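You operate a simulated robot arm through the tools that you are given. There is no shell and no other tool. Be economical: measure what you need, move in short steps, check, and stop when the job is done.

The job below is to be done with a simulated robot arm. You get a single attempt, and the scene is never put back.

JOB
Measure the wall shelf's warmth, then set the radiator valve by it.
Fine: let the grey meter stand there half a minute, press its orange button; valve to 1 at 30 C or more, else to 3, where it stays on; the meter goes back. Set down upright: grey meter.
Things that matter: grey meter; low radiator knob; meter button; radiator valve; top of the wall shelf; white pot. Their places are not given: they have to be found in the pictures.

The check looks at the end state, three seconds after you hand in, the way a careful person would. Anything else that was tipped, shoved, dropped, spilled or broken makes it a failure.

ROBOT AND FRAMES
A 6-joint arm with a two-finger parallel gripper, fixed in place. Base frame: the origin is at the foot of the arm, x ahead of it, y to its left, z up. Units: mm, rad, N and s.
With the tool pointing down near the work surface it reaches from about 100 to 780 mm from the base axis. Its first joint turns from -2.007 to 2.007 rad. Payload 4.2 kg.
The TCP is the grasp point between the finger pads, 23 mm short of the fingertips. In the tool frame z runs along the fingers and y along their closing line. Largest opening 94 mm; finger width 38, thickness 10; the body of the gripper, 54 by 96 mm, starts 39 mm behind the TCP.
Orientation is told as [roll, pitch, yaw] about the base's x, y, z axes, in that order, counted from this pose: with the fingers straight down and closing along the base's y, the tool's x points along the base's -x, its y along +y and its z along -z.

CONTROLS
- The arm moves only by the tool servo_tool. Its argument "plan" is a list of rows, each an object (a shift or turn left out is 0, a gripper value left out holds the last) with "angular": the turn, a rotation vector about the tool's x, y, z in rad, a list of three; "offset": the shift along the tool's x, y, z in mm, a list of three; "grip": the closure in counts, from 0 (fully open) to 255 (shut). In form: [{"angular": [wx, wy, wz], "offset": [dx, dy, dz], "grip": grip}, ...]. A call has 1 to 12 rows; each row shifts and turns the commanded pose from where the row before left it, along the tool's axes as they then stand. Each row takes 0.2 s and may step no farther than 50 mm and 0.15 rad from the row before; otherwise, or with a gripper value out of range, the whole call is refused. Where a pose cannot be reached the arm comes as near as it can. A force on the tool above 40 N (or 10 N above the force at the start of the call, whichever is more), or a blocked arm, ends the call early, and 0.2 s more pass. Each finger travels about 108 mm/s and halts on what it meets, pressing with about 38 N; the grip force reading is that of the motor and also rises with nothing between the fingers. The clock runs only during rows and for 0.2 s after the last one: add rows that do not move to give the fingers time. The reply holds the time, the measured pose of the TCP, the force on the tool along the base axes, the opening and the grip force, in the units named above and with some noise, with the torque about the TCP (base axes, N m) and any sound that the robot's microphone picked up.
- Cameras (640 x 400 px; columns grow to the right, rows downward): "scene" is fixed at [49.3, -652.4, 1683.4]; the picture's right is [0.85, -0.52, 0.00], its down [-0.28, -0.46, -0.84] and it looks along [0.44, 0.72, -0.54] (base axes); focal length 293 px, centre (320, 200). "wrist" rides on the gripper at [86, 16, -74] in the tool frame; the picture's right is [-0.18, 0.98, 0.00], its down [-0.58, -0.11, -0.81] and it looks along [-0.79, -0.15, 0.59] (tool axes); focal length 243 px, centre (320, 200).
- snapshot(camera): a new picture of that camera. It takes no simulated time.
- lift_body(by): slides the trunk up (or, below 0, down) by that many mm; the arm rides with it, the base frame stays. It gives what a move gives, with no picture.
- pixel_to_xyz(camera, pixels): for up to 12 pixels [column, row] of the newest picture of that camera ("zoom" is the newest enlarged one), the place [x, y, z] in the base frame of the surface seen there, good to about 2 mm. It takes no simulated time.
- zoom(camera, box): a new picture of the part [left, top, right, bottom] of that camera's present view, enlarged. It takes no simulated time.
- finish_job(): hands the job in; it is judged then, once.

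Go step by step. Measure first, check grasps and placings, and put right what went wrong. The budget is 80 turns and 34 pictures, counting those below and the enlarged ones. Unless the task says otherwise, let go and move clear before handing in, and close with one line.

The tools are called after ">>>" as name(argument=value, ...) on one line, values as JSON. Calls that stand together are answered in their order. servo_tool: Moves the arm, as the interface text tells. Its arguments: {"type":"object","properties":{"plan":{"type":"array","items":{"type":"object","properties":{"angular":{"type":"array","items":{"type":"number"}},"offset":{"type":"array","items":{"type":"number"}},"grip":{"type":"number"}}}}},"required":["plan"]} The other tools are called the same way: lift_body (by) slides the trunk up or down; snapshot (camera) takes a picture; pixel_to_xyz (camera, pixels) gives the place of the surface under pixels of a picture; zoom (camera, box) takes an enlarged picture of a part of a camera's view; finish_job () hands the job in.

At the start:

```text
time: 0.0
tcp_pos: [417.6, 123.6, 1518.8]
ee_rot: [0.001, 0.0, -0.001]
wrist_force: [0.5, 0.9, 0.0]
torque: [-0.03, 0.02, 0.02]
grip_width: 94.1
grip_force: 0.1
trunk travel left (down, up): [-902.0, 88.0]
```

scene: 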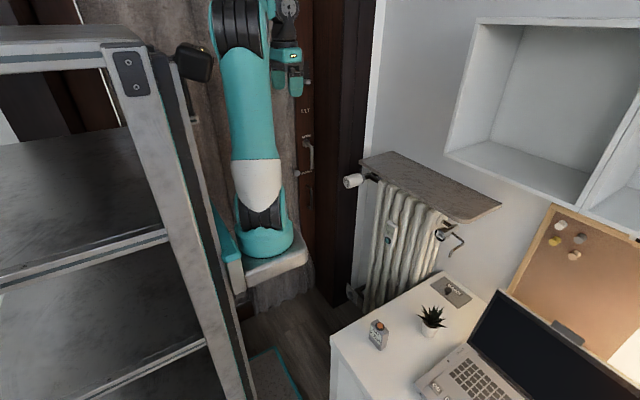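
wrist: 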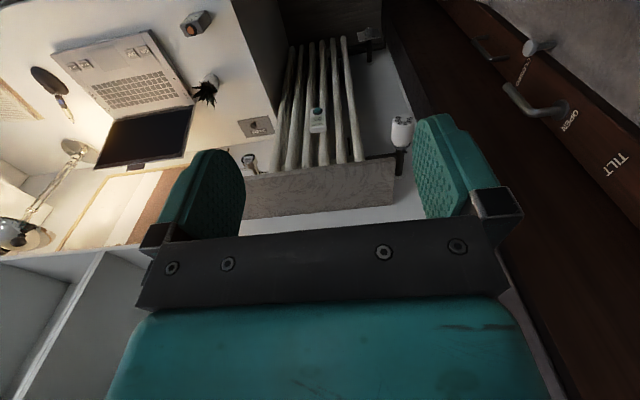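

The scene picture shows a small grey meter with an orange top near (378,335), a radiator with a knob near (352,181), a board above the radiator and white wall boxes. I'll enlarge both areas and measure.

>>> zoom(camera="scene", box=[330, 240, 490, 360])

>>> zoom(camera="scene", box=[320, 130, 520, 310])

>>> pixel_to_xyz(camera="scene", pixels=[[378, 335], [380, 325], [352, 181], [400, 175], [470, 205], [430, 190], [530, 175], [360, 350], [432, 325], [450, 290], [390, 235], [560, 20]])

```text
3.33 times, centred on (410, 300) of scene
```

zoom: 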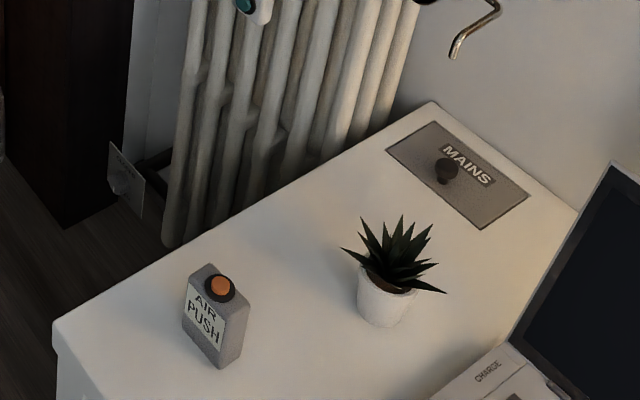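

```text
2.22 times, centred on (420, 220) of scene
```

zoom: 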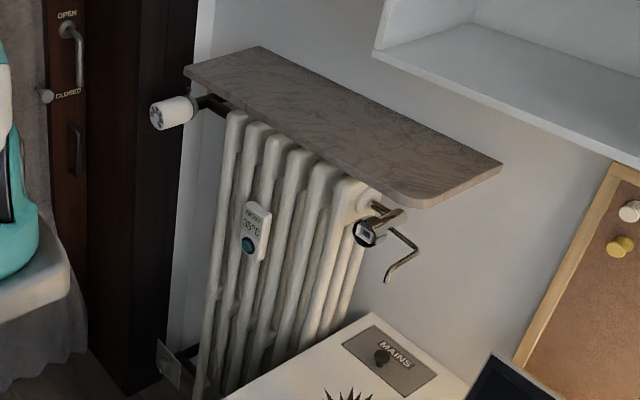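

```text
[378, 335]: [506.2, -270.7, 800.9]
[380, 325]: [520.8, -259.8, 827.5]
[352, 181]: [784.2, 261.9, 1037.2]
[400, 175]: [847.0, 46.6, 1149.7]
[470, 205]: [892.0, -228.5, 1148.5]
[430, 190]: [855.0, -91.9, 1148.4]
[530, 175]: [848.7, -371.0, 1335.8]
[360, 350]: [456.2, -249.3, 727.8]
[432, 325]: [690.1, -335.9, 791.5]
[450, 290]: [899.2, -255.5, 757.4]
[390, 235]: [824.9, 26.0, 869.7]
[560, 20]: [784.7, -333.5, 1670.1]
```

The meter is the box labelled "AIR / PUSH" with an orange button on top; the board over the radiator (z≈1149) is the wall shelf, the white head at (352,181) is the valve. I'll take closer enlargements for the sizes.

>>> zoom(camera="scene", box=[358, 310, 398, 360])

>>> pixel_to_xyz(camera="scene", pixels=[[365, 156], [372, 179], [395, 182], [440, 211], [462, 221], [500, 206], [490, 197], [395, 152], [345, 184], [357, 181], [362, 176], [370, 178]])

>>> zoom(camera="scene", box=[335, 160, 385, 200])

```text
8.00 times, centred on (378, 335) of scene
```

zoom: 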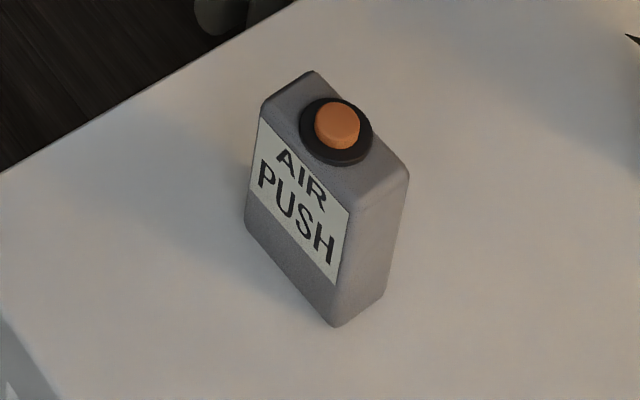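

```text
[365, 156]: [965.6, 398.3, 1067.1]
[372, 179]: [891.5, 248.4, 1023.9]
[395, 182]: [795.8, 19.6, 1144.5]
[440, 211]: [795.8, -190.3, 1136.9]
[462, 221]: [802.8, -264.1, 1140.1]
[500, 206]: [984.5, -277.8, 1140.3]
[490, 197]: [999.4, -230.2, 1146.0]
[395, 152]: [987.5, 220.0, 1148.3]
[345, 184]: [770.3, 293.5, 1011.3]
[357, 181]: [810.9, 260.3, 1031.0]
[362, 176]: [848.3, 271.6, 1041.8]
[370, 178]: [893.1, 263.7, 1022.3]
```

```text
10.00 times, centred on (360, 180) of scene
```

zoom: 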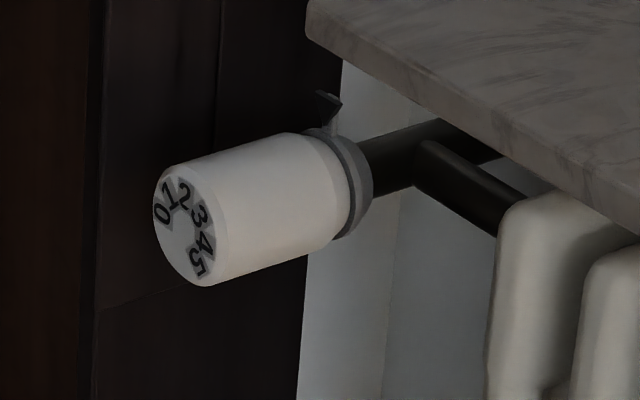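

The meter is a flat upright box with its label facing the robot side, and the valve head's axis runs along x with a pointer fin on top. Now I measure the meter's corners precisely.

>>> zoom(camera="scene", box=[358, 310, 398, 360])

>>> pixel_to_xyz(camera="zoom", pixels=[[312, 76], [268, 106], [404, 172], [350, 208], [338, 126], [336, 322], [250, 220], [384, 292], [310, 110], [382, 172], [355, 195], [200, 250]])

```text
8.00 times, centred on (378, 335) of scene
```

zoom: 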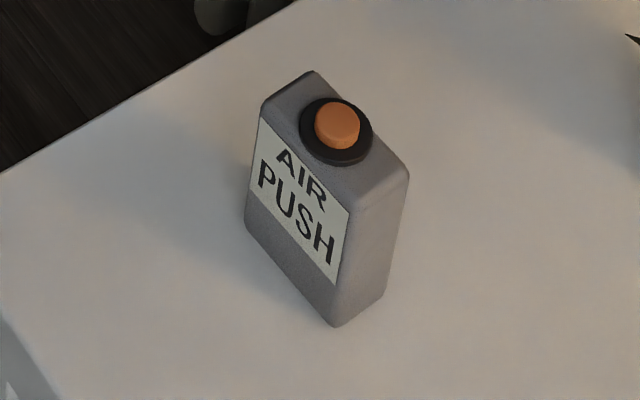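

```text
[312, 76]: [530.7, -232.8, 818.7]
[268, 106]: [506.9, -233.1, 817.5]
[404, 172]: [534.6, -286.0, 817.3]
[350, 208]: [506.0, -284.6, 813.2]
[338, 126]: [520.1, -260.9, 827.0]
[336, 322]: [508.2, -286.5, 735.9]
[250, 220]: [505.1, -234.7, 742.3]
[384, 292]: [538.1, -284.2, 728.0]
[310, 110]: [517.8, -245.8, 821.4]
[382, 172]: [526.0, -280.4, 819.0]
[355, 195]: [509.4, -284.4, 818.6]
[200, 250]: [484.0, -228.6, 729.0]
```

The meter spans x 504–538, y −288…−231, z 728–819 with its button at z≈828, aligned with the axes; the shelf top is at z≈1148, front edge x≈796. I'll tilt the tool 0.75 rad forward, then lower the trunk.

>>> servo_tool(plan=[{"angular": [0, -0.15, 0]}, {"angular": [0, -0.15, 0]}, {"angular": [0, -0.15, 0]}, {"angular": [0, -0.15, 0]}, {"angular": [0, -0.15, 0]}, {}])

>>> lift_body(by=-450)

>>> snapshot(camera="scene")

```text
time: 1.4
tcp_pos: [417.8, 122.0, 1523.1]
ee_rot: [0.029, -0.75, -0.024]
wrist_force: [0.1, 0.4, 0.4]
torque: [0.01, -0.03, 0.04]
grip_width: 93.8
grip_force: 0.0
trunk travel left (down, up): [-902.0, 88.0]
```

```text
refused: -450 is not a number from -400 to 400
```

```text
26 pictures are left
```

scene: 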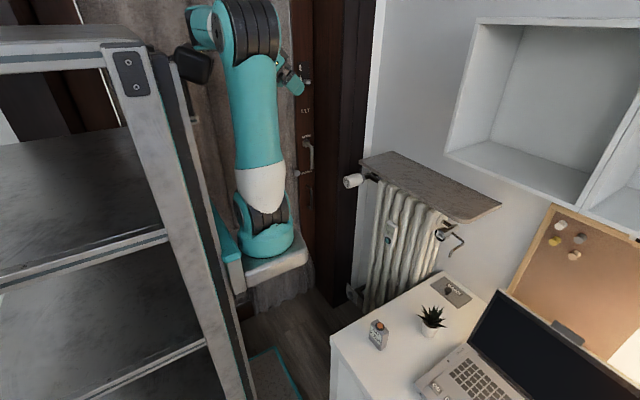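

The tool is tilted. I'll check where the arm's base sits and lower the trunk by 350 mm.

>>> pixel_to_xyz(camera="scene", pixels=[[268, 245], [275, 270], [265, 205], [250, 90], [245, 30], [450, 150], [345, 330], [335, 345], [478, 20], [600, 200]])

>>> lift_body(by=-350)

```text
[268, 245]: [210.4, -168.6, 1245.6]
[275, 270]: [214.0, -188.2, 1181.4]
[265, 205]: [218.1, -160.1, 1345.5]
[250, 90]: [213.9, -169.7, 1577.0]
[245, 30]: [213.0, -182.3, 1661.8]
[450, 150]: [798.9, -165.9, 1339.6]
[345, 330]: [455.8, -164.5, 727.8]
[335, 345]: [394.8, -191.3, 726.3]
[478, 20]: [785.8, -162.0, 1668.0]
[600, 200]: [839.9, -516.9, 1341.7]
```

```text
time: 4.8
tcp_pos: [417.0, 123.2, 1172.8]
ee_rot: [0.026, -0.748, -0.02]
wrist_force: [-0.5, 0.0, -0.3]
torque: [-0.01, -0.04, 0.0]
grip_width: 93.9
grip_force: 0.0
trunk travel left (down, up): [-552.0, 438.0]
```

The trunk moved down 350 mm cleanly. I'll look again to understand how the arm is standing.

>>> snapshot(camera="scene")

>>> snapshot(camera="wrist")

```text
25 pictures are left
```

scene: 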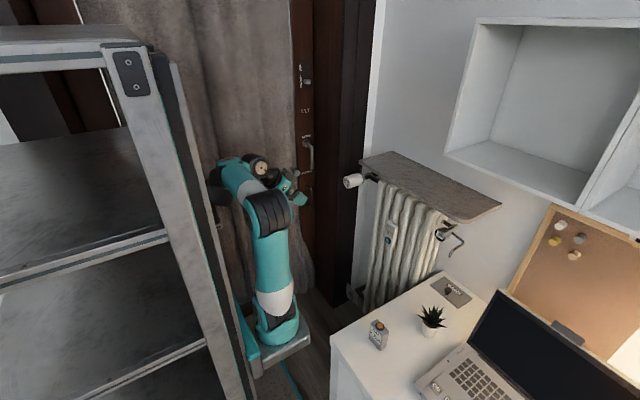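

```text
24 pictures are left
```

wrist: 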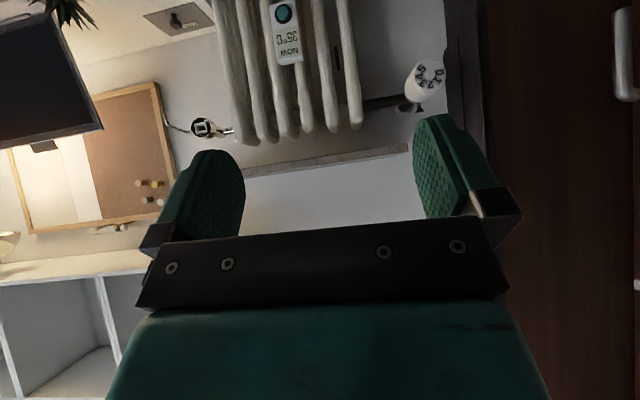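

The arm folds at an elbow near (268,205), with the foot near (278,335). I'll query the places of the arm parts.

>>> pixel_to_xyz(camera="scene", pixels=[[280, 330], [290, 350], [250, 365], [275, 270], [265, 210], [240, 180], [260, 168], [285, 180], [245, 335], [290, 385], [180, 200], [215, 190]])

```text
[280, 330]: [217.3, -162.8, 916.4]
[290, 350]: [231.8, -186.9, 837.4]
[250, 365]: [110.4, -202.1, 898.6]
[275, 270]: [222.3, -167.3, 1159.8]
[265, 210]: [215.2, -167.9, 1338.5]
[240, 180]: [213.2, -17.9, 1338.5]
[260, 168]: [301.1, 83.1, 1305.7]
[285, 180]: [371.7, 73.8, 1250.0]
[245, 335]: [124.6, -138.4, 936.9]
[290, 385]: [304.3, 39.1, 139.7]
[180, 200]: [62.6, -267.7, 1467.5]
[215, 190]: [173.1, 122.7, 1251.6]
```

The elbow and upper arm stand near x≈215–230, y≈−110, so the shelf is comfortably close. I'll go tool-down again, raise a little, and test the reach over the shelf while looking at its top.

>>> servo_tool(plan=[{"angular": [0, 0.15, 0]}, {"angular": [0, 0.15, 0]}, {"angular": [0, 0.15, 0]}, {"angular": [0, 0.15, 0]}, {"angular": [0, 0.15, 0]}, {}])

>>> lift_body(by=200)

>>> servo_tool(plan=[{"offset": [-40, -8, 0]}, {"offset": [-40, -8, 0]}, {"offset": [-40, -8, 0]}, {"offset": [-40, -8, 0]}, {"offset": [-40, -8, 0]}, {"offset": [-40, -8, 0]}, {"offset": [-40, -8, 0]}, {"offset": [-40, -8, 0]}, {"offset": [-40, -8, 0]}, {"offset": [-40, -8, 0]}, {}])

```text
time: 6.2
tcp_pos: [417.3, 123.6, 1167.2]
ee_rot: [-0.001, 0.002, -0.002]
wrist_force: [-0.6, 0.3, 0.3]
torque: [-0.02, 0.02, -0.06]
grip_width: 94.1
grip_force: 0.0
trunk travel left (down, up): [-552.0, 438.0]
```

```text
time: 8.4
tcp_pos: [417.3, 124.2, 1367.5]
ee_rot: [-0.001, 0.0, 0.0]
wrist_force: [0.3, -0.6, -0.8]
torque: [0.03, 0.01, 0.02]
grip_width: 93.9
grip_force: 0.1
trunk travel left (down, up): [-752.0, 238.0]
```

```text
time: 10.8
tcp_pos: [769.2, 37.4, 1342.5]
ee_rot: [-0.002, 0.003, 0.0]
wrist_force: [0.5, -0.2, -0.4]
torque: [-0.02, -0.05, -0.01]
grip_width: 94.1
grip_force: 0.0
out of reach, approached as far as the arm can: row 9, 10
trunk travel left (down, up): [-752.0, 238.0]
```

Tool-down reach ends at x≈769, short of the shelf edge (796), so a tilted grasp is needed. I'll tilt here again and test how far forward I get.

>>> servo_tool(plan=[{"offset": [30, 0, 0]}, {"angular": [0, -0.15, 0]}, {"angular": [0, -0.15, 0]}, {"angular": [0, -0.15, 0]}, {"angular": [0, -0.15, 0]}, {"angular": [0, -0.15, 0]}, {"offset": [-35, 0, 35]}, {"offset": [-35, 0, 35]}, {}])

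>>> snapshot(camera="scene")

```text
time: 12.8
tcp_pos: [795.8, 32.7, 1386.7]
ee_rot: [0.001, -0.631, 0.002]
wrist_force: [0.4, 0.5, 0.3]
torque: [0.01, 0.0, 0.02]
grip_width: 93.8
grip_force: 0.0
out of reach, approached as far as the arm can: row 4, 5, 6, 7, 8
trunk travel left (down, up): [-752.0, 238.0]
```

```text
23 pictures are left
```

scene: 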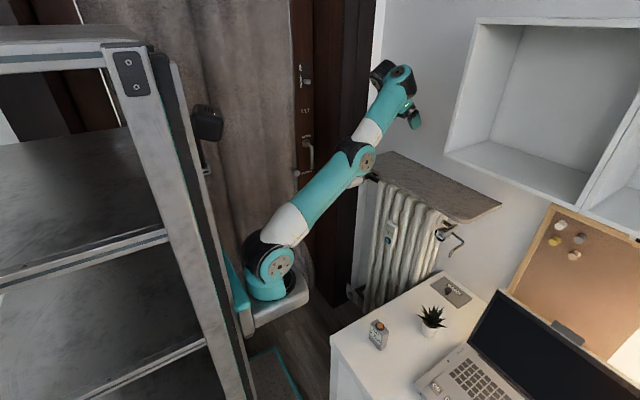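

Reach is short because the shoulder is low compared to the tool. I'll back up, bring the tool down relative to the shoulder, raise the trunk, and test again.

>>> servo_tool(plan=[{"offset": [29.3, 0, -27.3]}, {"offset": [29.3, 0, -27.3]}, {"offset": [29.3, 0, -27.3]}, {"offset": [27.3, 0, 29.3]}, {"offset": [27.3, 0, 29.3]}, {}])

>>> lift_body(by=150)

```text
time: 14.2
tcp_pos: [753.5, 73.3, 1410.7]
ee_rot: [-0.003, -0.638, 0.0]
wrist_force: [-0.2, -1.0, -0.5]
torque: [0.02, -0.04, 0.0]
grip_width: 94.0
grip_force: 0.0
out of reach, approached as far as the arm can: row 1, 2, 3, 4, 5
trunk travel left (down, up): [-752.0, 238.0]
```

```text
time: 15.9
tcp_pos: [753.2, 72.4, 1560.0]
ee_rot: [-0.003, -0.639, 0.002]
wrist_force: [0.1, 0.9, -0.1]
torque: [0.0, 0.0, 0.0]
grip_width: 93.7
grip_force: 0.1
trunk travel left (down, up): [-902.0, 88.0]
```

The arm drifted in y and z, likely because the command is still outside the reach. I'll retract toward the robot in steps and see whether the command gets reachable.

>>> servo_tool(plan=[{"offset": [29.3, 0, -27.3]}, {"offset": [29.3, 0, -27.3]}, {"offset": [29.3, 0, -27.3]}, {}, {}])

```text
time: 17.1
tcp_pos: [669.9, 91.7, 1623.2]
ee_rot: [-0.004, -0.635, 0.001]
wrist_force: [0.3, -0.2, -0.4]
torque: [0.0, -0.01, 0.02]
grip_width: 94.1
grip_force: 0.0
out of reach, approached as far as the arm can: row 1, 2, 3
trunk travel left (down, up): [-902.0, 88.0]
```

The arm seems stretched along its limit sphere with the tool high above the shoulder. I'll command straight down, which bends the elbow again.

>>> servo_tool(plan=[{"offset": [23.7, 0, 32.2]}, {"offset": [23.7, 0, 32.2]}, {"offset": [23.7, 0, 32.2]}, {"offset": [23.7, 0, 32.2]}, {"offset": [23.7, 0, 32.2]}, {}, {}])

>>> snapshot(camera="scene")

```text
time: 18.7
tcp_pos: [752.1, 137.1, 1519.7]
ee_rot: [-0.005, -0.628, 0.002]
wrist_force: [0.3, -0.1, 0.1]
torque: [-0.01, -0.01, 0.0]
grip_width: 94.1
grip_force: 0.1
out of reach, approached as far as the arm can: row 1, 2, 3, 4, 5
trunk travel left (down, up): [-902.0, 88.0]
```

```text
22 pictures are left
```

scene: 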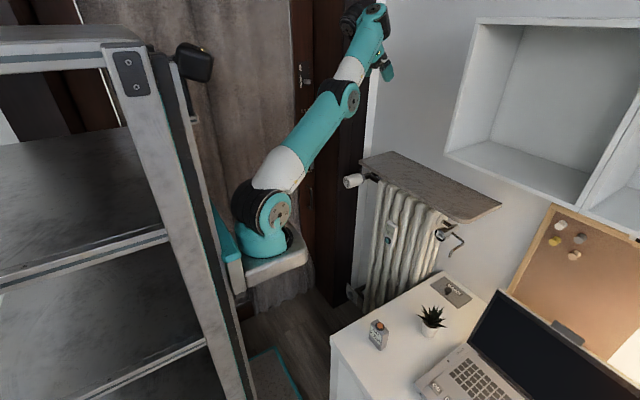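

With a straight-down command the tool slid along a sphere (to 752,137,1520), so the elbow is near straight and the solver is stuck there. I'll command purely radially inward toward the shoulder, which is almost the tool's +x.

>>> servo_tool(plan=[{"offset": [48, -7, 0]}, {"offset": [48, -7, 0]}, {"offset": [48, -7, 0]}, {}, {}])

```text
time: 19.9
tcp_pos: [738.9, 163.5, 1516.4]
ee_rot: [-0.006, -0.628, 0.002]
wrist_force: [-1.0, 0.6, -0.4]
torque: [-0.01, 0.01, -0.02]
grip_width: 93.7
grip_force: 0.1
out of reach, approached as far as the arm can: row 1, 2, 3
trunk travel left (down, up): [-902.0, 88.0]
```

The tool slid in +y instead of inward, so a joint limit may be the cause rather than a straight elbow. I'll measure the arm's links in the last picture.

>>> pixel_to_xyz(camera="scene", pixels=[[280, 210], [262, 240], [280, 172], [318, 125], [350, 98], [352, 70], [368, 40], [378, 12], [355, 10], [388, 72], [285, 265], [240, 215]])

```text
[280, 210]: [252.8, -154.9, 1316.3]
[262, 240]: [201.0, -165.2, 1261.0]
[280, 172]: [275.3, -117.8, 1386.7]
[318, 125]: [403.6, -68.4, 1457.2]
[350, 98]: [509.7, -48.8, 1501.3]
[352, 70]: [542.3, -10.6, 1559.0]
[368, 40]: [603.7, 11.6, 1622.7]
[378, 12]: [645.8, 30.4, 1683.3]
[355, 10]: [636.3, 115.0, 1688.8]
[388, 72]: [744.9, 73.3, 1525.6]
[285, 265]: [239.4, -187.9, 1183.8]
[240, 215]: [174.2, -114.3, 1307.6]
```

Links show the shoulder near (230,−110,1310) and an almost straight elbow, so the tool is at the reach sphere. I'll try a few different small moves in one call and see which rows are reachable.

>>> servo_tool(plan=[{"offset": [0, -40, 0]}, {"offset": [0, -40, 0]}, {"offset": [0, 0, -40]}, {"offset": [40, 0, 0]}, {"angular": [0, 0.1, 0]}, {"angular": [0, -0.1, 0]}, {}, {}])

```text
time: 21.7
tcp_pos: [731.6, 108.5, 1567.2]
ee_rot: [-0.004, -0.639, 0.0]
wrist_force: [-0.1, 0.6, 0.2]
torque: [0.01, 0.05, 0.03]
grip_width: 93.8
grip_force: 0.2
out of reach, approached as far as the arm can: row 1, 2, 4
trunk travel left (down, up): [-902.0, 88.0]
```

Moving up was fine while moving in or down was not: the forearm (elevation ≈49°) is steeper than the upper arm (≈34°), so the elbow has flipped downward and hits its limit. I'll stretch outward and swing downward to bring it back through straight.

>>> servo_tool(plan=[{"offset": [-25, 20, 34]}, {"offset": [-25, 20, 34]}, {"offset": [-25, 20, 34]}, {"offset": [-25, 20, 34]}, {}])

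>>> servo_tool(plan=[{"offset": [24, 0, 32]}, {"offset": [24, 0, 32]}, {}])

```text
time: 22.9
tcp_pos: [757.5, 119.2, 1529.9]
ee_rot: [-0.004, -0.639, 0.001]
wrist_force: [0.5, -0.3, -0.5]
torque: [-0.03, 0.0, 0.0]
grip_width: 94.0
grip_force: 0.1
out of reach, approached as far as the arm can: row 1, 2, 3, 4
trunk travel left (down, up): [-902.0, 88.0]
```

```text
time: 23.7
tcp_pos: [761.6, 127.5, 1509.0]
ee_rot: [-0.005, -0.609, 0.002]
wrist_force: [0.0, -1.0, -0.2]
torque: [0.0, 0.0, 0.03]
grip_width: 94.1
grip_force: 0.1
out of reach, approached as far as the arm can: row 1, 2
trunk travel left (down, up): [-902.0, 88.0]
```

Both outward and inward are refused here, so the elbow sits just past straight against its limit. I'll stretch fully, then swing tangentially downward combined with tilting the tool toward down, which pushes the elbow to the other side.

>>> servo_tool(plan=[{"offset": [-30, 12, -3]}, {"offset": [-10, 4, 43], "angular": [0, 0.15, 0]}, {"offset": [0, 10, 45], "angular": [0, 0.15, 0]}, {"offset": [10, 0, 40], "angular": [0, 0.15, 0]}, {"offset": [30, 0, 20]}, {"offset": [30, 0, 20]}, {}])

```text
time: 25.3
tcp_pos: [760.4, 139.5, 1368.6]
ee_rot: [-0.002, -0.187, 0.0]
wrist_force: [0.4, 0.9, -0.1]
torque: [0.02, 0.03, 0.01]
grip_width: 93.9
grip_force: 0.0
out of reach, approached as far as the arm can: row 1, 2, 3, 6
trunk travel left (down, up): [-902.0, 88.0]
```

Rows 4 and 5 were reachable again. Now I retract toward the robot.

>>> servo_tool(plan=[{"offset": [40, -10, 0]}, {"offset": [40, -10, 0]}, {"offset": [40, -10, 0]}, {"offset": [40, -10, 0]}, {}])

>>> snapshot(camera="scene")

```text
time: 26.5
tcp_pos: [720.8, 156.9, 1415.6]
ee_rot: [-0.003, -0.186, 0.0]
wrist_force: [-0.6, 0.2, 1.2]
torque: [-0.02, -0.01, -0.03]
grip_width: 94.0
grip_force: 0.0
out of reach, approached as far as the arm can: row 1, 2, 3, 4
trunk travel left (down, up): [-902.0, 88.0]
```

```text
21 pictures are left
```

scene: 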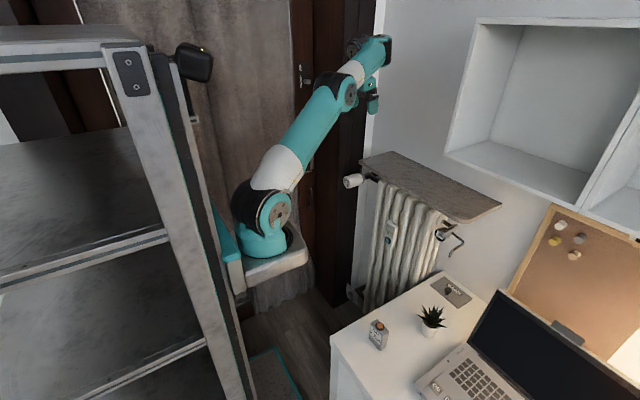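

Still sliding along the limit. I'll measure the links again in this view.

>>> pixel_to_xyz(camera="scene", pixels=[[277, 212], [290, 175], [325, 115], [346, 92], [350, 72], [362, 66], [376, 52], [384, 45], [355, 45], [370, 98], [250, 200], [265, 190]])

```text
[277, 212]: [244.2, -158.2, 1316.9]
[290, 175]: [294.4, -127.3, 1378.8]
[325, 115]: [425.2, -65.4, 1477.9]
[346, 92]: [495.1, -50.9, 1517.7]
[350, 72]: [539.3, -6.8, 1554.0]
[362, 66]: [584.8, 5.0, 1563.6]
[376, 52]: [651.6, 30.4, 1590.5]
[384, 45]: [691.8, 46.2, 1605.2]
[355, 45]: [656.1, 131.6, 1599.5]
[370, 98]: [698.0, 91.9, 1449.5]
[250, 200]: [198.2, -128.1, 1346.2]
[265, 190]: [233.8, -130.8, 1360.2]
```

Earlier, with the tool straight down at the limit, backing off worked; it only failed after tilting. So I'll rotate back to tool-down, then retract.

>>> servo_tool(plan=[{"angular": [0, 0.1, 0]}, {"angular": [0, 0.087, 0]}, {"offset": [30, 0, 0]}, {"offset": [0, 0, -30]}, {"offset": [30, -10, 0]}, {"offset": [30, -10, 0]}, {}])

```text
time: 28.1
tcp_pos: [632.1, 132.5, 1444.0]
ee_rot: [-0.002, -0.002, -0.002]
wrist_force: [0.4, -0.5, -0.5]
torque: [-0.01, -0.03, -0.02]
grip_width: 93.7
grip_force: 0.0
trunk travel left (down, up): [-902.0, 88.0]
```

The arm is free again (632,132,1444). I'll bring the tool down below shoulder height, where the reach is better, tilt there, and test forward.

>>> servo_tool(plan=[{"offset": [0, -20, 40]}, {"offset": [0, -20, 40]}, {"offset": [0, -20, 40]}, {"offset": [0, -20, 40]}, {"offset": [0, -20, 10]}, {"angular": [0, -0.15, 0]}, {"angular": [0, -0.15, 0]}, {"angular": [0, -0.15, 0]}, {"angular": [0, -0.15, 0]}, {"angular": [0, -0.15, 0]}, {}])

>>> servo_tool(plan=[{"offset": [-29.3, 0, 27.3]}, {"offset": [-29.3, 0, 27.3]}, {"offset": [-29.3, 0, 27.3]}, {"offset": [-29.3, 0, 27.3]}, {"offset": [-29.3, 0, 27.3]}, {}])

```text
time: 30.5
tcp_pos: [799.9, 104.9, 1416.4]
ee_rot: [-0.003, -0.447, -0.001]
wrist_force: [0.0, 0.1, 0.4]
torque: [0.01, 0.0, 0.02]
grip_width: 93.8
grip_force: 0.0
out of reach, approached as far as the arm can: row 1, 2, 3, 4, 5, 6, 7, 8, 9, 10
trunk travel left (down, up): [-902.0, 88.0]
```

```text
time: 31.9
tcp_pos: [829.2, 56.6, 1425.6]
ee_rot: [0.002, -0.435, -0.001]
wrist_force: [-1.2, -0.1, 0.8]
torque: [-0.01, -0.02, 0.01]
grip_width: 93.8
grip_force: 0.1
out of reach, approached as far as the arm can: row 1, 2, 3, 4, 5
trunk travel left (down, up): [-902.0, 88.0]
```

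Straight down was again refused and the tool slid outward. I'll look at the arm closely to understand its elbow.

>>> zoom(camera="scene", box=[220, 0, 440, 300])

```text
1.33 times, centred on (330, 150) of scene
```

zoom: 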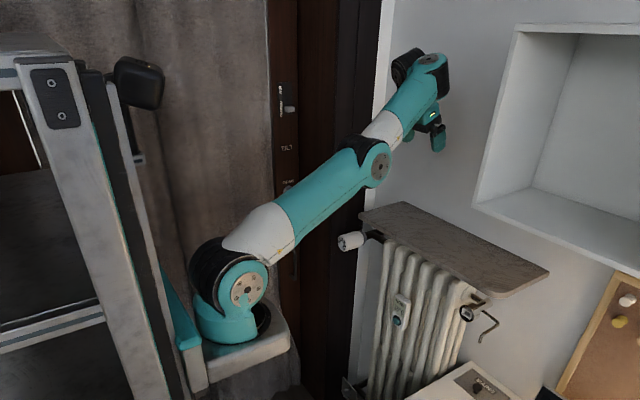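

>>> pixel_to_xyz(camera="zoom", pixels=[[247, 290], [381, 166], [430, 60], [380, 140], [395, 115], [412, 92], [230, 330], [437, 150], [408, 60], [275, 235], [330, 195], [235, 255]])

```text
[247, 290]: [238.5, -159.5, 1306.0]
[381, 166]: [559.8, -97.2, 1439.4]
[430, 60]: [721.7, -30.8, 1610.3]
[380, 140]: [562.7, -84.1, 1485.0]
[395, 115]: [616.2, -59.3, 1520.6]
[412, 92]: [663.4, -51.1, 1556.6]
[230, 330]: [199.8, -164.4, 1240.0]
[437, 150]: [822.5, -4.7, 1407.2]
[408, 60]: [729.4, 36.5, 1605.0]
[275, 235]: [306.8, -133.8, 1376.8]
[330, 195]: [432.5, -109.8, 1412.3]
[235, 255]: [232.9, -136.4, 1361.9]
```

The forearm (≈44°) is steeper than the upper arm (≈22°), so the elbow is flipped down. I'll repeat what freed it: rotate to tool-down, retract and rise, then look.

>>> servo_tool(plan=[{"angular": [0, 0.15, 0]}, {"angular": [0, 0.15, 0]}, {"angular": [0, 0.135, 0]}, {"offset": [30, 0, -20]}, {"offset": [30, 0, -20]}, {"offset": [30, 0, -20]}, {"offset": [30, 0, 0]}, {"offset": [30, 0, 0]}, {}])

>>> zoom(camera="scene", box=[220, 0, 440, 300])

```text
time: 33.9
tcp_pos: [657.3, 52.5, 1479.0]
ee_rot: [-0.004, -0.012, -0.002]
wrist_force: [0.1, -0.5, 0.6]
torque: [0.01, 0.03, -0.01]
grip_width: 94.3
grip_force: 0.0
out of reach, approached as far as the arm can: row 3
trunk travel left (down, up): [-902.0, 88.0]
```

```text
1.33 times, centred on (330, 150) of scene
```

zoom: 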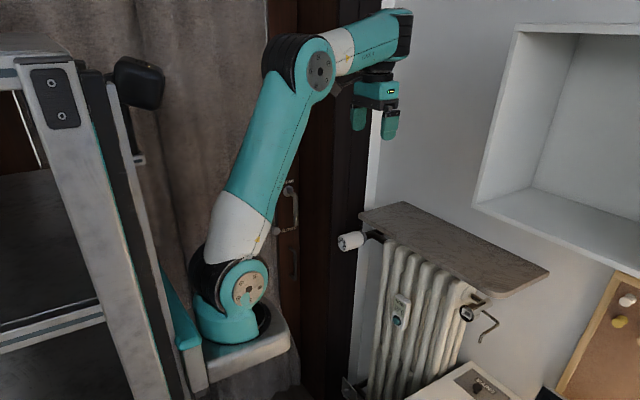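

Now the elbow is clearly up. I'll retract further to x≈480 before lowering, checking which rows are accepted.

>>> servo_tool(plan=[{"offset": [35, 0, 0]}, {"offset": [35, 0, 0]}, {"offset": [35, 0, 0]}, {"offset": [35, 0, 0]}, {"offset": [35, 0, 0]}, {"offset": [0, 0, 25]}, {"offset": [0, 0, 25]}, {"offset": [0, 0, 25]}, {"offset": [0, 0, 25]}, {}])

```text
time: 36.1
tcp_pos: [498.3, 77.9, 1460.4]
ee_rot: [-0.004, -0.013, 0.0]
wrist_force: [0.2, 0.1, -0.7]
torque: [0.04, 0.02, -0.01]
grip_width: 93.8
grip_force: 0.0
out of reach, approached as far as the arm can: row 2, 3, 4, 5, 6, 7, 8
trunk travel left (down, up): [-902.0, 88.0]
```

Several rows were refused again, with drift in y. I'll measure the elbow angle in the last enlarged picture to find the joint limit.

>>> zoom(camera="scene", box=[180, 0, 400, 300])

```text
1.33 times, centred on (290, 150) of scene
```

zoom: 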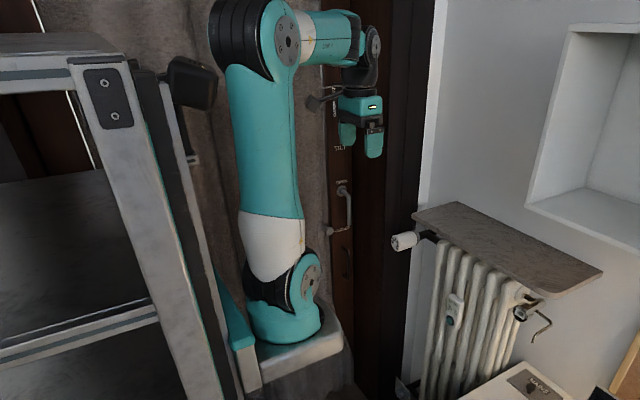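

>>> pixel_to_xyz(camera="zoom", pixels=[[307, 285], [288, 38], [372, 45], [330, 40], [356, 45], [362, 105], [347, 135], [374, 140], [285, 320], [265, 150], [305, 40]])

```text
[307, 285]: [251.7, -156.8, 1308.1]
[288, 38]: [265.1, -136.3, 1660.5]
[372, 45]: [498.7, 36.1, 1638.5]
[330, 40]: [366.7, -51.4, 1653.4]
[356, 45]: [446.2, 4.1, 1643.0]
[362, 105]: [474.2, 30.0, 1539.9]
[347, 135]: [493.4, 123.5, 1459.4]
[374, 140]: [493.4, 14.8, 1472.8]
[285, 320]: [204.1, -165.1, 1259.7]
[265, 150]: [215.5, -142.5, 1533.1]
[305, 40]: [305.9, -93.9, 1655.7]
```

Upper arm is vertical and forearm horizontal now, so the elbow is bent 90° and near a limit. I'll move forward and down together in modest steps.

>>> servo_tool(plan=[{"offset": [-10, 0, 20]}, {"offset": [-20, 0, 20]}, {"offset": [-20, 0, 20]}, {"offset": [-20, 0, 20]}, {"offset": [-20, 0, 20]}, {}])

```text
time: 37.5
tcp_pos: [589.8, 79.2, 1361.4]
ee_rot: [-0.004, -0.013, -0.003]
wrist_force: [-0.3, -1.4, -0.1]
torque: [0.01, 0.01, -0.02]
grip_width: 94.0
grip_force: 0.0
trunk travel left (down, up): [-902.0, 88.0]
```

All accepted: now at (590,79,1361). Next I try straight down, small steps.

>>> servo_tool(plan=[{"offset": [0, 0, 20]}, {"offset": [0, 0, 20]}, {"offset": [0, 0, 20]}, {"offset": [0, 0, 20]}, {"offset": [0, 0, 20]}, {"offset": [0, 0, 20]}, {}])

>>> zoom(camera="scene", box=[200, 0, 420, 300])

```text
time: 39.1
tcp_pos: [591.2, 78.9, 1238.6]
ee_rot: [-0.002, -0.01, 0.0]
wrist_force: [0.1, -0.3, -0.2]
torque: [0.01, -0.06, 0.03]
grip_width: 94.3
grip_force: 0.2
trunk travel left (down, up): [-902.0, 88.0]
```

```text
1.33 times, centred on (310, 150) of scene
```

zoom: 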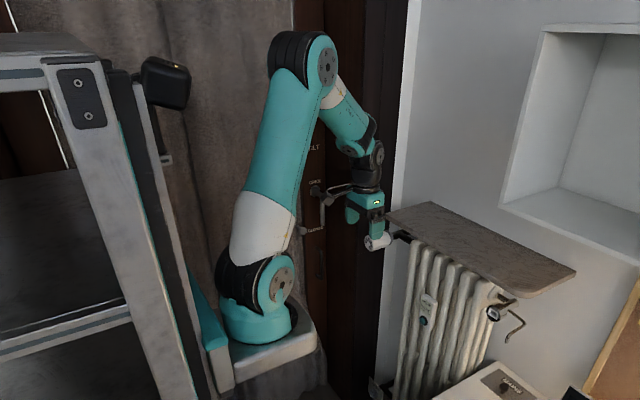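

The arm is now well folded at (591,79,1239). I'll tilt 0.75 forward here and check it is accepted.

>>> servo_tool(plan=[{"angular": [0, -0.1, 0]}, {"angular": [0, -0.1, 0]}, {"angular": [0, -0.1, 0]}, {"angular": [0, -0.1, 0]}, {"angular": [0, -0.1, 0]}, {"angular": [0, -0.1, 0]}, {"angular": [0, -0.14, 0]}, {}])

>>> servo_tool(plan=[{"offset": [-22, -10, 20]}, {"offset": [-22, -10, 20]}, {"offset": [-22, -10, 20]}, {"offset": [-22, -10, 20]}, {"offset": [-22, -10, 20]}, {"offset": [-22, 0, 20]}, {}])

```text
time: 40.9
tcp_pos: [591.1, 79.0, 1241.8]
ee_rot: [-0.003, -0.753, 0.002]
wrist_force: [1.4, 0.5, -0.3]
torque: [-0.02, 0.01, -0.03]
grip_width: 94.2
grip_force: 0.0
trunk travel left (down, up): [-902.0, 88.0]
```

```text
time: 42.5
tcp_pos: [767.3, 31.1, 1242.4]
ee_rot: [-0.003, -0.749, 0.001]
wrist_force: [-0.1, -0.4, 0.3]
torque: [-0.01, -0.02, -0.02]
grip_width: 94.1
grip_force: 0.1
trunk travel left (down, up): [-902.0, 88.0]
```

Tilted motion works at this height. I continue forward over the shelf to x≈850 to confirm reach, and look at the shelf with the wrist camera.

>>> servo_tool(plan=[{"offset": [-20, 0, 18.6]}, {"offset": [-20, 0, 18.6]}, {"offset": [-20, 0, 18.6]}, {}])

>>> snapshot(camera="wrist")

```text
time: 43.5
tcp_pos: [851.2, 32.3, 1244.2]
ee_rot: [-0.006, -0.752, 0.001]
wrist_force: [-0.1, -0.7, 0.1]
torque: [0.05, -0.02, 0.0]
grip_width: 93.9
grip_force: 0.2
trunk travel left (down, up): [-902.0, 88.0]
```

```text
16 pictures are left
```

wrist: 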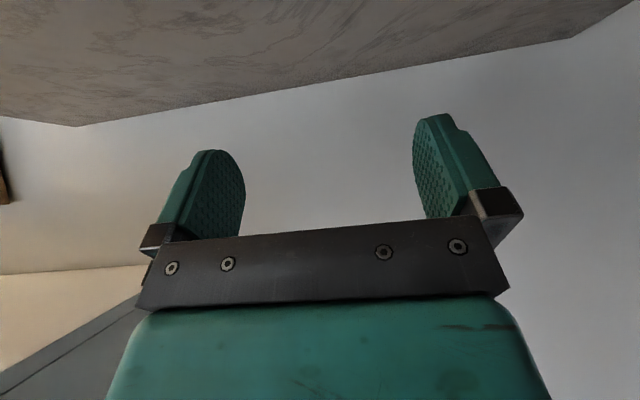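

Shelf reach is confirmed: (851,32,1244) with pitch −0.75. Now I retract to x≈570 and rise a little, keeping the tilt, before lowering the trunk toward the meter.

>>> servo_tool(plan=[{"offset": [29.3, 0, -27.3]}, {"offset": [29.3, 0, -27.3]}, {"offset": [29.3, 0, -27.3]}, {"offset": [29.3, 0, -27.3]}, {"offset": [29.3, 0, -27.3]}, {"offset": [29.3, 0, -27.3]}, {"offset": [29.3, 0, -27.3]}, {"offset": [-17, 0, -18.3]}, {"offset": [-17, 0, -18.3]}, {"offset": [-17, 0, -18.3]}, {"offset": [-17, 0, -18.3]}, {}])

>>> lift_body(by=-330)

```text
time: 46.1
tcp_pos: [568.8, 30.1, 1344.4]
ee_rot: [-0.004, -0.752, 0.002]
wrist_force: [0.5, -0.2, -0.4]
torque: [0.0, 0.03, -0.02]
grip_width: 94.2
grip_force: 0.0
trunk travel left (down, up): [-902.0, 88.0]
```

```text
time: 49.4
tcp_pos: [569.9, 29.3, 1013.7]
ee_rot: [-0.004, -0.751, 0.0]
wrist_force: [-0.4, 0.8, 0.8]
torque: [0.01, 0.03, -0.01]
grip_width: 93.9
grip_force: 0.0
trunk travel left (down, up): [-572.0, 418.0]
```

Now at (570,29,1014). I sweep right to y≈−260 above the desk at this height.

>>> servo_tool(plan=[{"offset": [0, -36, 0]}, {"offset": [0, -36, 0]}, {"offset": [0, -36, 0]}, {"offset": [0, -36, 0]}, {"offset": [0, -36, 0]}, {"offset": [0, -36, 0]}, {"offset": [0, -36, 0]}, {"offset": [0, -37, 0]}, {}])

>>> snapshot(camera="scene")

```text
time: 51.4
tcp_pos: [572.5, -260.3, 1017.6]
ee_rot: [-0.006, -0.752, 0.003]
wrist_force: [-0.4, -1.0, 0.2]
torque: [0.0, 0.01, 0.01]
grip_width: 94.1
grip_force: 0.0
trunk travel left (down, up): [-572.0, 418.0]
```

```text
15 pictures are left
```

scene: 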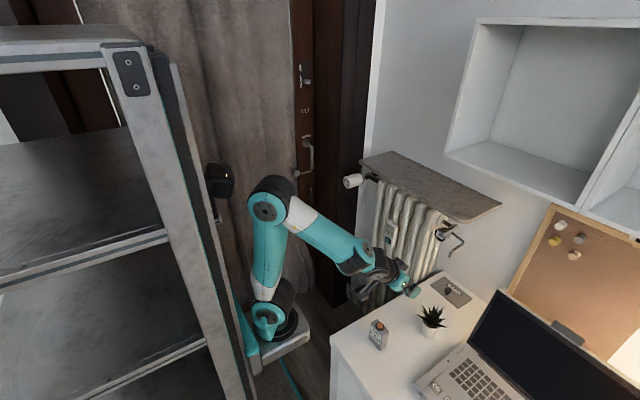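

Clear view: the arm is above the desk. I move to x≈521 and lower the trunk 150 mm over the meter.

>>> servo_tool(plan=[{"offset": [19, 0, -17.6]}, {"offset": [18.7, 0, -17.5]}, {}])

>>> lift_body(by=-140)

>>> snapshot(camera="wrist")

```text
time: 52.2
tcp_pos: [519.5, -257.7, 1017.0]
ee_rot: [-0.003, -0.75, 0.0]
wrist_force: [0.5, 1.0, -0.3]
torque: [0.04, -0.01, 0.01]
grip_width: 94.1
grip_force: 0.1
trunk travel left (down, up): [-572.0, 418.0]
```

```text
time: 53.9
tcp_pos: [519.5, -257.4, 877.0]
ee_rot: [-0.004, -0.751, 0.002]
wrist_force: [0.4, -1.2, 0.1]
torque: [-0.02, 0.02, -0.03]
grip_width: 94.1
grip_force: 0.0
trunk travel left (down, up): [-432.0, 558.0]
```

```text
14 pictures are left
```

wrist: 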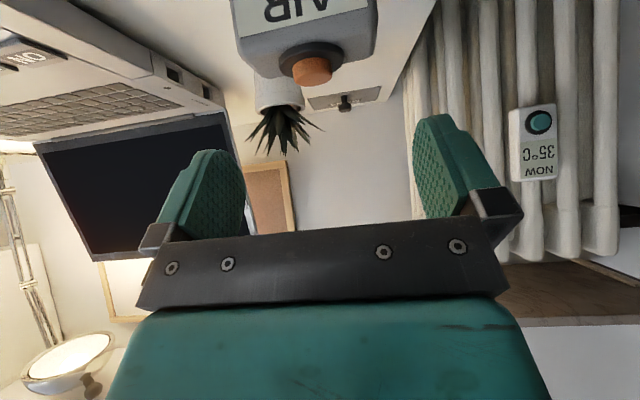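

The meter is centered between the fingers in the wrist view (button at (312,70)). I shift y by −2 and lower to the grasp height z≈794.

>>> servo_tool(plan=[{"offset": [0, -2, 0]}, {}])

>>> lift_body(by=-83)

>>> zoom(camera="scene", box=[338, 290, 418, 360])

```text
time: 54.5
tcp_pos: [519.7, -260.4, 876.9]
ee_rot: [-0.003, -0.751, 0.0]
wrist_force: [0.1, 0.6, -0.1]
torque: [-0.01, 0.0, 0.0]
grip_width: 94.2
grip_force: 0.1
trunk travel left (down, up): [-432.0, 558.0]
```

```text
time: 55.6
tcp_pos: [519.1, -259.1, 792.9]
ee_rot: [-0.003, -0.751, 0.003]
wrist_force: [0.7, -0.7, -0.2]
torque: [0.02, 0.04, 0.03]
grip_width: 93.7
grip_force: 0.0
trunk travel left (down, up): [-349.0, 641.0]
```

```text
5.71 times, centred on (378, 325) of scene
```

zoom: 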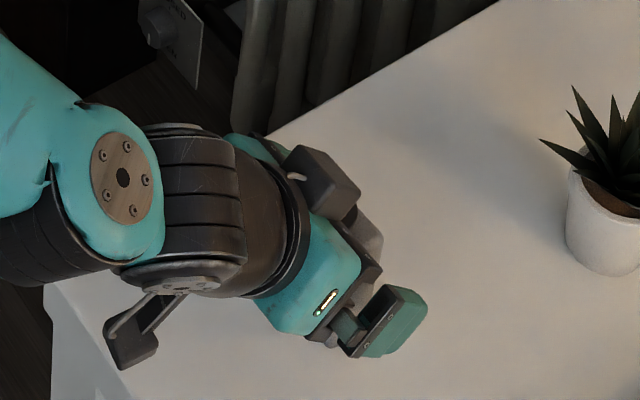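

The fingers straddle the meter with no contact force. I close.

>>> servo_tool(plan=[{"grip": 130}, {}, {}, {}])

```text
time: 56.6
tcp_pos: [519.4, -260.9, 793.5]
ee_rot: [-0.003, -0.753, 0.003]
wrist_force: [-0.2, -0.3, 1.7]
torque: [0.07, -0.03, 0.02]
grip_width: 59.7
grip_force: 37.6
trunk travel left (down, up): [-349.0, 641.0]
```

The meter is held (width 59.7, 37.6 N). I lift with the trunk.

>>> lift_body(by=224)

>>> snapshot(camera="wrist")

```text
time: 59.0
tcp_pos: [519.5, -261.8, 1017.5]
ee_rot: [-0.003, -0.751, 0.002]
wrist_force: [-0.4, -0.2, -1.4]
torque: [0.03, 0.02, 0.03]
grip_width: 59.6
grip_force: 38.0
trunk travel left (down, up): [-573.0, 417.0]
```

```text
12 pictures are left
```

wrist: 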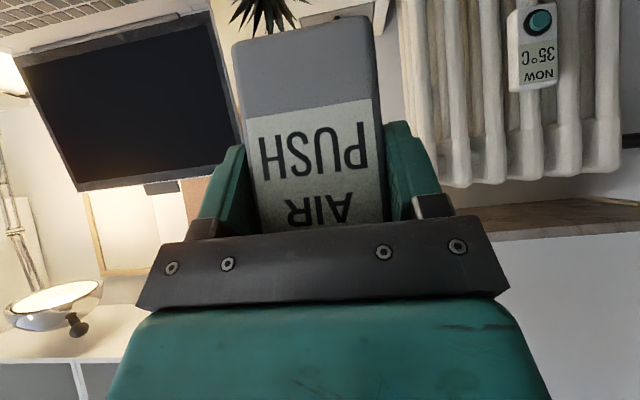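

The meter hangs upright in the grasp. I sweep back left to (570,30), and raise the trunk.

>>> servo_tool(plan=[{"offset": [-18.5, 0, 17.3]}, {"offset": [-18.5, 0, 17.3]}, {"offset": [0, 36, 0]}, {"offset": [0, 36, 0]}, {"offset": [0, 36, 0]}, {"offset": [0, 36, 0]}, {"offset": [0, 36, 0]}, {"offset": [0, 36, 0]}, {"offset": [0, 36, 0]}, {"offset": [0, 38, 0]}, {}])

>>> lift_body(by=330)

```text
time: 61.4
tcp_pos: [568.3, 32.0, 1016.2]
ee_rot: [-0.003, -0.753, 0.002]
wrist_force: [0.6, -0.3, -1.4]
torque: [0.0, 0.0, 0.02]
grip_width: 59.9
grip_force: 37.6
trunk travel left (down, up): [-573.0, 417.0]
```

```text
time: 64.7
tcp_pos: [568.8, 30.9, 1345.3]
ee_rot: [-0.002, -0.752, 0.002]
wrist_force: [-0.2, 0.4, -1.2]
torque: [0.0, 0.02, 0.01]
grip_width: 59.7
grip_force: 37.9
trunk travel left (down, up): [-903.0, 87.0]
```

Now down 95 mm and forward above the shelf.

>>> servo_tool(plan=[{"offset": [16.2, 0, 17.4]}, {"offset": [16.2, 0, 17.4]}, {"offset": [16.2, 0, 17.4]}, {"offset": [16.2, 0, 17.4]}, {"offset": [-29.3, 0, 27.3]}, {"offset": [-29.3, 0, 27.3]}, {"offset": [-29.3, 0, 27.3]}, {"offset": [-29.3, 0, 27.3]}, {"offset": [-29.3, 0, 27.3]}, {"offset": [-29.3, 0, 27.3]}, {"offset": [-29.3, 0, 27.3]}, {}])

>>> zoom(camera="scene", box=[340, 110, 500, 240])

```text
time: 67.3
tcp_pos: [851.1, 32.6, 1250.3]
ee_rot: [-0.003, -0.752, 0.002]
wrist_force: [-0.7, -0.1, -1.5]
torque: [-0.03, 0.02, 0.03]
grip_width: 59.5
grip_force: 38.0
trunk travel left (down, up): [-903.0, 87.0]
```

```text
3.08 times, centred on (420, 175) of scene
```

zoom: 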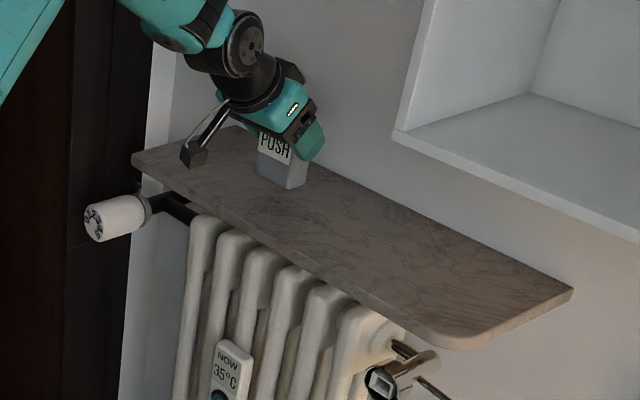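

The meter hovers above the shelf, label to the robot. I lower gently toward z≈1214, watching the force.

>>> servo_tool(plan=[{"offset": [13.6, 0, 14.6]}, {"offset": [6.8, 0, 7.3]}, {"offset": [2.0, 0, 2.2]}, {}, {}])

```text
time: 68.5
tcp_pos: [850.2, 31.0, 1218.0]
ee_rot: [-0.003, -0.75, 0.002]
wrist_force: [0.1, -0.4, -1.5]
torque: [0.01, 0.01, -0.02]
grip_width: 59.6
grip_force: 38.0
trunk travel left (down, up): [-903.0, 87.0]
```

>>> servo_tool(plan=[{"offset": [0.7, 0, 0.7]}, {"offset": [0.7, 0, 0.7]}, {"offset": [0.7, 0, 0.7]}, {"offset": [0.4, 0, 0.4]}, {}, {}])

```text
time: 69.9
tcp_pos: [849.3, 30.5, 1215.1]
ee_rot: [-0.003, -0.753, 0.003]
wrist_force: [0.0, 1.1, 0.0]
torque: [0.02, -0.04, 0.0]
grip_width: 59.5
grip_force: 38.0
trunk travel left (down, up): [-903.0, 87.0]
```

The weight reading went from −1.5 to about 0 N at z≈1215, so contact is starting. One more millimetre to confirm.

>>> servo_tool(plan=[{"offset": [0.5, 0, 0.5]}, {}, {}])

```text
time: 70.7
tcp_pos: [849.8, 31.1, 1213.7]
ee_rot: [-0.004, -0.751, 0.001]
wrist_force: [-0.4, -0.1, 3.2]
torque: [0.12, 0.01, 0.03]
grip_width: 59.4
grip_force: 38.0
trunk travel left (down, up): [-903.0, 87.0]
```

Contact is confirmed (+3.2 N). I open the fingers and back straight off along the tool axis.

>>> servo_tool(plan=[{"grip": 0}, {}, {}, {"offset": [0, 0, -20]}, {"offset": [0, 0, -30]}, {"offset": [0, 0, -40]}, {"offset": [0, 0, -40]}, {}])

>>> zoom(camera="scene", box=[340, 110, 500, 240])

```text
time: 72.5
tcp_pos: [760.6, 28.7, 1309.5]
ee_rot: [-0.003, -0.751, 0.002]
wrist_force: [-0.4, -0.7, -0.6]
torque: [-0.01, 0.01, 0.02]
grip_width: 94.0
grip_force: 0.2
trunk travel left (down, up): [-903.0, 87.0]
```

```text
3.08 times, centred on (420, 175) of scene
```

zoom: 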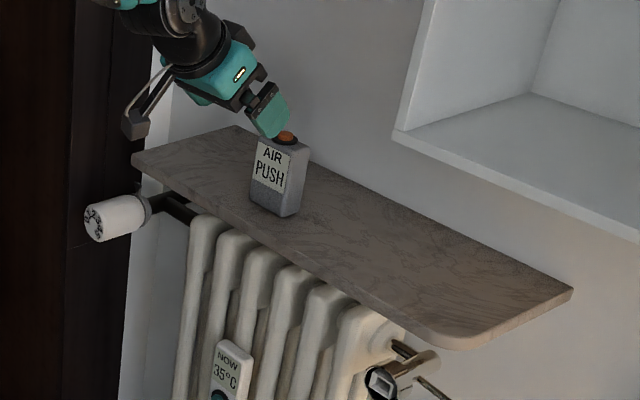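

The meter stands upright on the shelf, free of the fingers since about t=71. I measure it and wait the half minute.

>>> pixel_to_xyz(camera="zoom", pixels=[[287, 136], [290, 145], [262, 150], [303, 155], [283, 214], [300, 210], [254, 200]])

>>> servo_tool(plan=[{}, {}, {}, {}, {}, {}, {}, {}, {}, {}, {}, {}])

>>> servo_tool(plan=[{}, {}, {}, {}, {}, {}, {}, {}, {}, {}, {}, {}])

>>> servo_tool(plan=[{}, {}, {}, {}, {}, {}, {}, {}, {}, {}, {}, {}])

>>> servo_tool(plan=[{}, {}, {}, {}, {}, {}, {}, {}, {}, {}, {}, {}])

>>> servo_tool(plan=[{}, {}, {}, {}, {}, {}, {}, {}, {}, {}, {}, {}])

>>> servo_tool(plan=[{}, {}, {}, {}, {}, {}, {}, {}, {}, {}, {}, {}])

>>> servo_tool(plan=[{}, {}, {}, {}, {}, {}, {}, {}, {}, {}, {}, {}])

>>> servo_tool(plan=[{}, {}, {}, {}, {}, {}, {}, {}, {}, {}, {}, {}])

>>> servo_tool(plan=[{}, {}, {}, {}, {}, {}, {}, {}, {}, {}, {}, {}])

>>> servo_tool(plan=[{"grip": 255}, {}, {}, {}, {}, {}, {}, {}, {}, {}, {}, {}])

```text
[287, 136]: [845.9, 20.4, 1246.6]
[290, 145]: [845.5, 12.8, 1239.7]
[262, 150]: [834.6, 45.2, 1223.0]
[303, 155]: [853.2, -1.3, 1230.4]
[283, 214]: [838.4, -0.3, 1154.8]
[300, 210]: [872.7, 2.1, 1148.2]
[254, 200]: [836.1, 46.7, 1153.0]
```

```text
time: 75.1
tcp_pos: [760.3, 30.0, 1309.4]
ee_rot: [-0.002, -0.751, 0.003]
wrist_force: [0.3, 0.6, 0.3]
torque: [-0.01, -0.03, 0.02]
grip_width: 94.1
grip_force: 0.0
trunk travel left (down, up): [-903.0, 87.0]
```

```text
time: 77.7
tcp_pos: [760.4, 29.2, 1307.9]
ee_rot: [-0.004, -0.75, 0.001]
wrist_force: [-0.5, -0.2, -0.1]
torque: [0.0, -0.01, 0.0]
grip_width: 93.9
grip_force: 0.0
trunk travel left (down, up): [-903.0, 87.0]
```

```text
time: 80.3
tcp_pos: [760.4, 29.2, 1308.9]
ee_rot: [-0.005, -0.75, 0.0]
wrist_force: [0.9, -0.1, 1.3]
torque: [0.03, 0.0, -0.02]
grip_width: 94.1
grip_force: 0.2
trunk travel left (down, up): [-903.0, 87.0]
```

```text
time: 82.9
tcp_pos: [760.8, 29.9, 1309.3]
ee_rot: [-0.003, -0.751, 0.002]
wrist_force: [0.0, -0.4, -0.7]
torque: [-0.02, -0.01, -0.01]
grip_width: 93.9
grip_force: 0.1
trunk travel left (down, up): [-903.0, 87.0]
```

```text
time: 85.5
tcp_pos: [762.1, 28.6, 1308.8]
ee_rot: [-0.002, -0.75, 0.004]
wrist_force: [-0.4, -0.2, 0.1]
torque: [0.02, 0.0, -0.02]
grip_width: 93.8
grip_force: 0.0
trunk travel left (down, up): [-903.0, 87.0]
```

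```text
time: 88.1
tcp_pos: [760.5, 29.6, 1308.9]
ee_rot: [-0.004, -0.751, 0.001]
wrist_force: [-0.2, 0.5, 0.8]
torque: [0.01, 0.02, -0.01]
grip_width: 94.2
grip_force: 0.2
trunk travel left (down, up): [-903.0, 87.0]
```

```text
time: 90.7
tcp_pos: [760.3, 28.0, 1308.5]
ee_rot: [-0.005, -0.751, 0.001]
wrist_force: [-1.1, 0.6, 0.2]
torque: [-0.03, 0.01, 0.01]
grip_width: 94.0
grip_force: 0.0
trunk travel left (down, up): [-903.0, 87.0]
```

```text
time: 93.3
tcp_pos: [760.8, 29.5, 1308.5]
ee_rot: [-0.003, -0.749, 0.001]
wrist_force: [0.3, 0.3, 0.4]
torque: [0.0, -0.04, -0.02]
grip_width: 94.0
grip_force: 0.1
trunk travel left (down, up): [-903.0, 87.0]
```

```text
time: 95.9
tcp_pos: [761.0, 28.8, 1308.7]
ee_rot: [-0.003, -0.752, 0.003]
wrist_force: [0.2, -0.3, 0.2]
torque: [-0.02, 0.02, -0.04]
grip_width: 94.2
grip_force: 0.2
trunk travel left (down, up): [-903.0, 87.0]
```

```text
time: 98.5
tcp_pos: [761.3, 29.1, 1309.6]
ee_rot: [-0.002, -0.752, 0.003]
wrist_force: [0.3, 0.6, -0.3]
torque: [-0.03, 0.02, -0.03]
grip_width: 0.2
grip_force: 38.1
trunk travel left (down, up): [-903.0, 87.0]
```

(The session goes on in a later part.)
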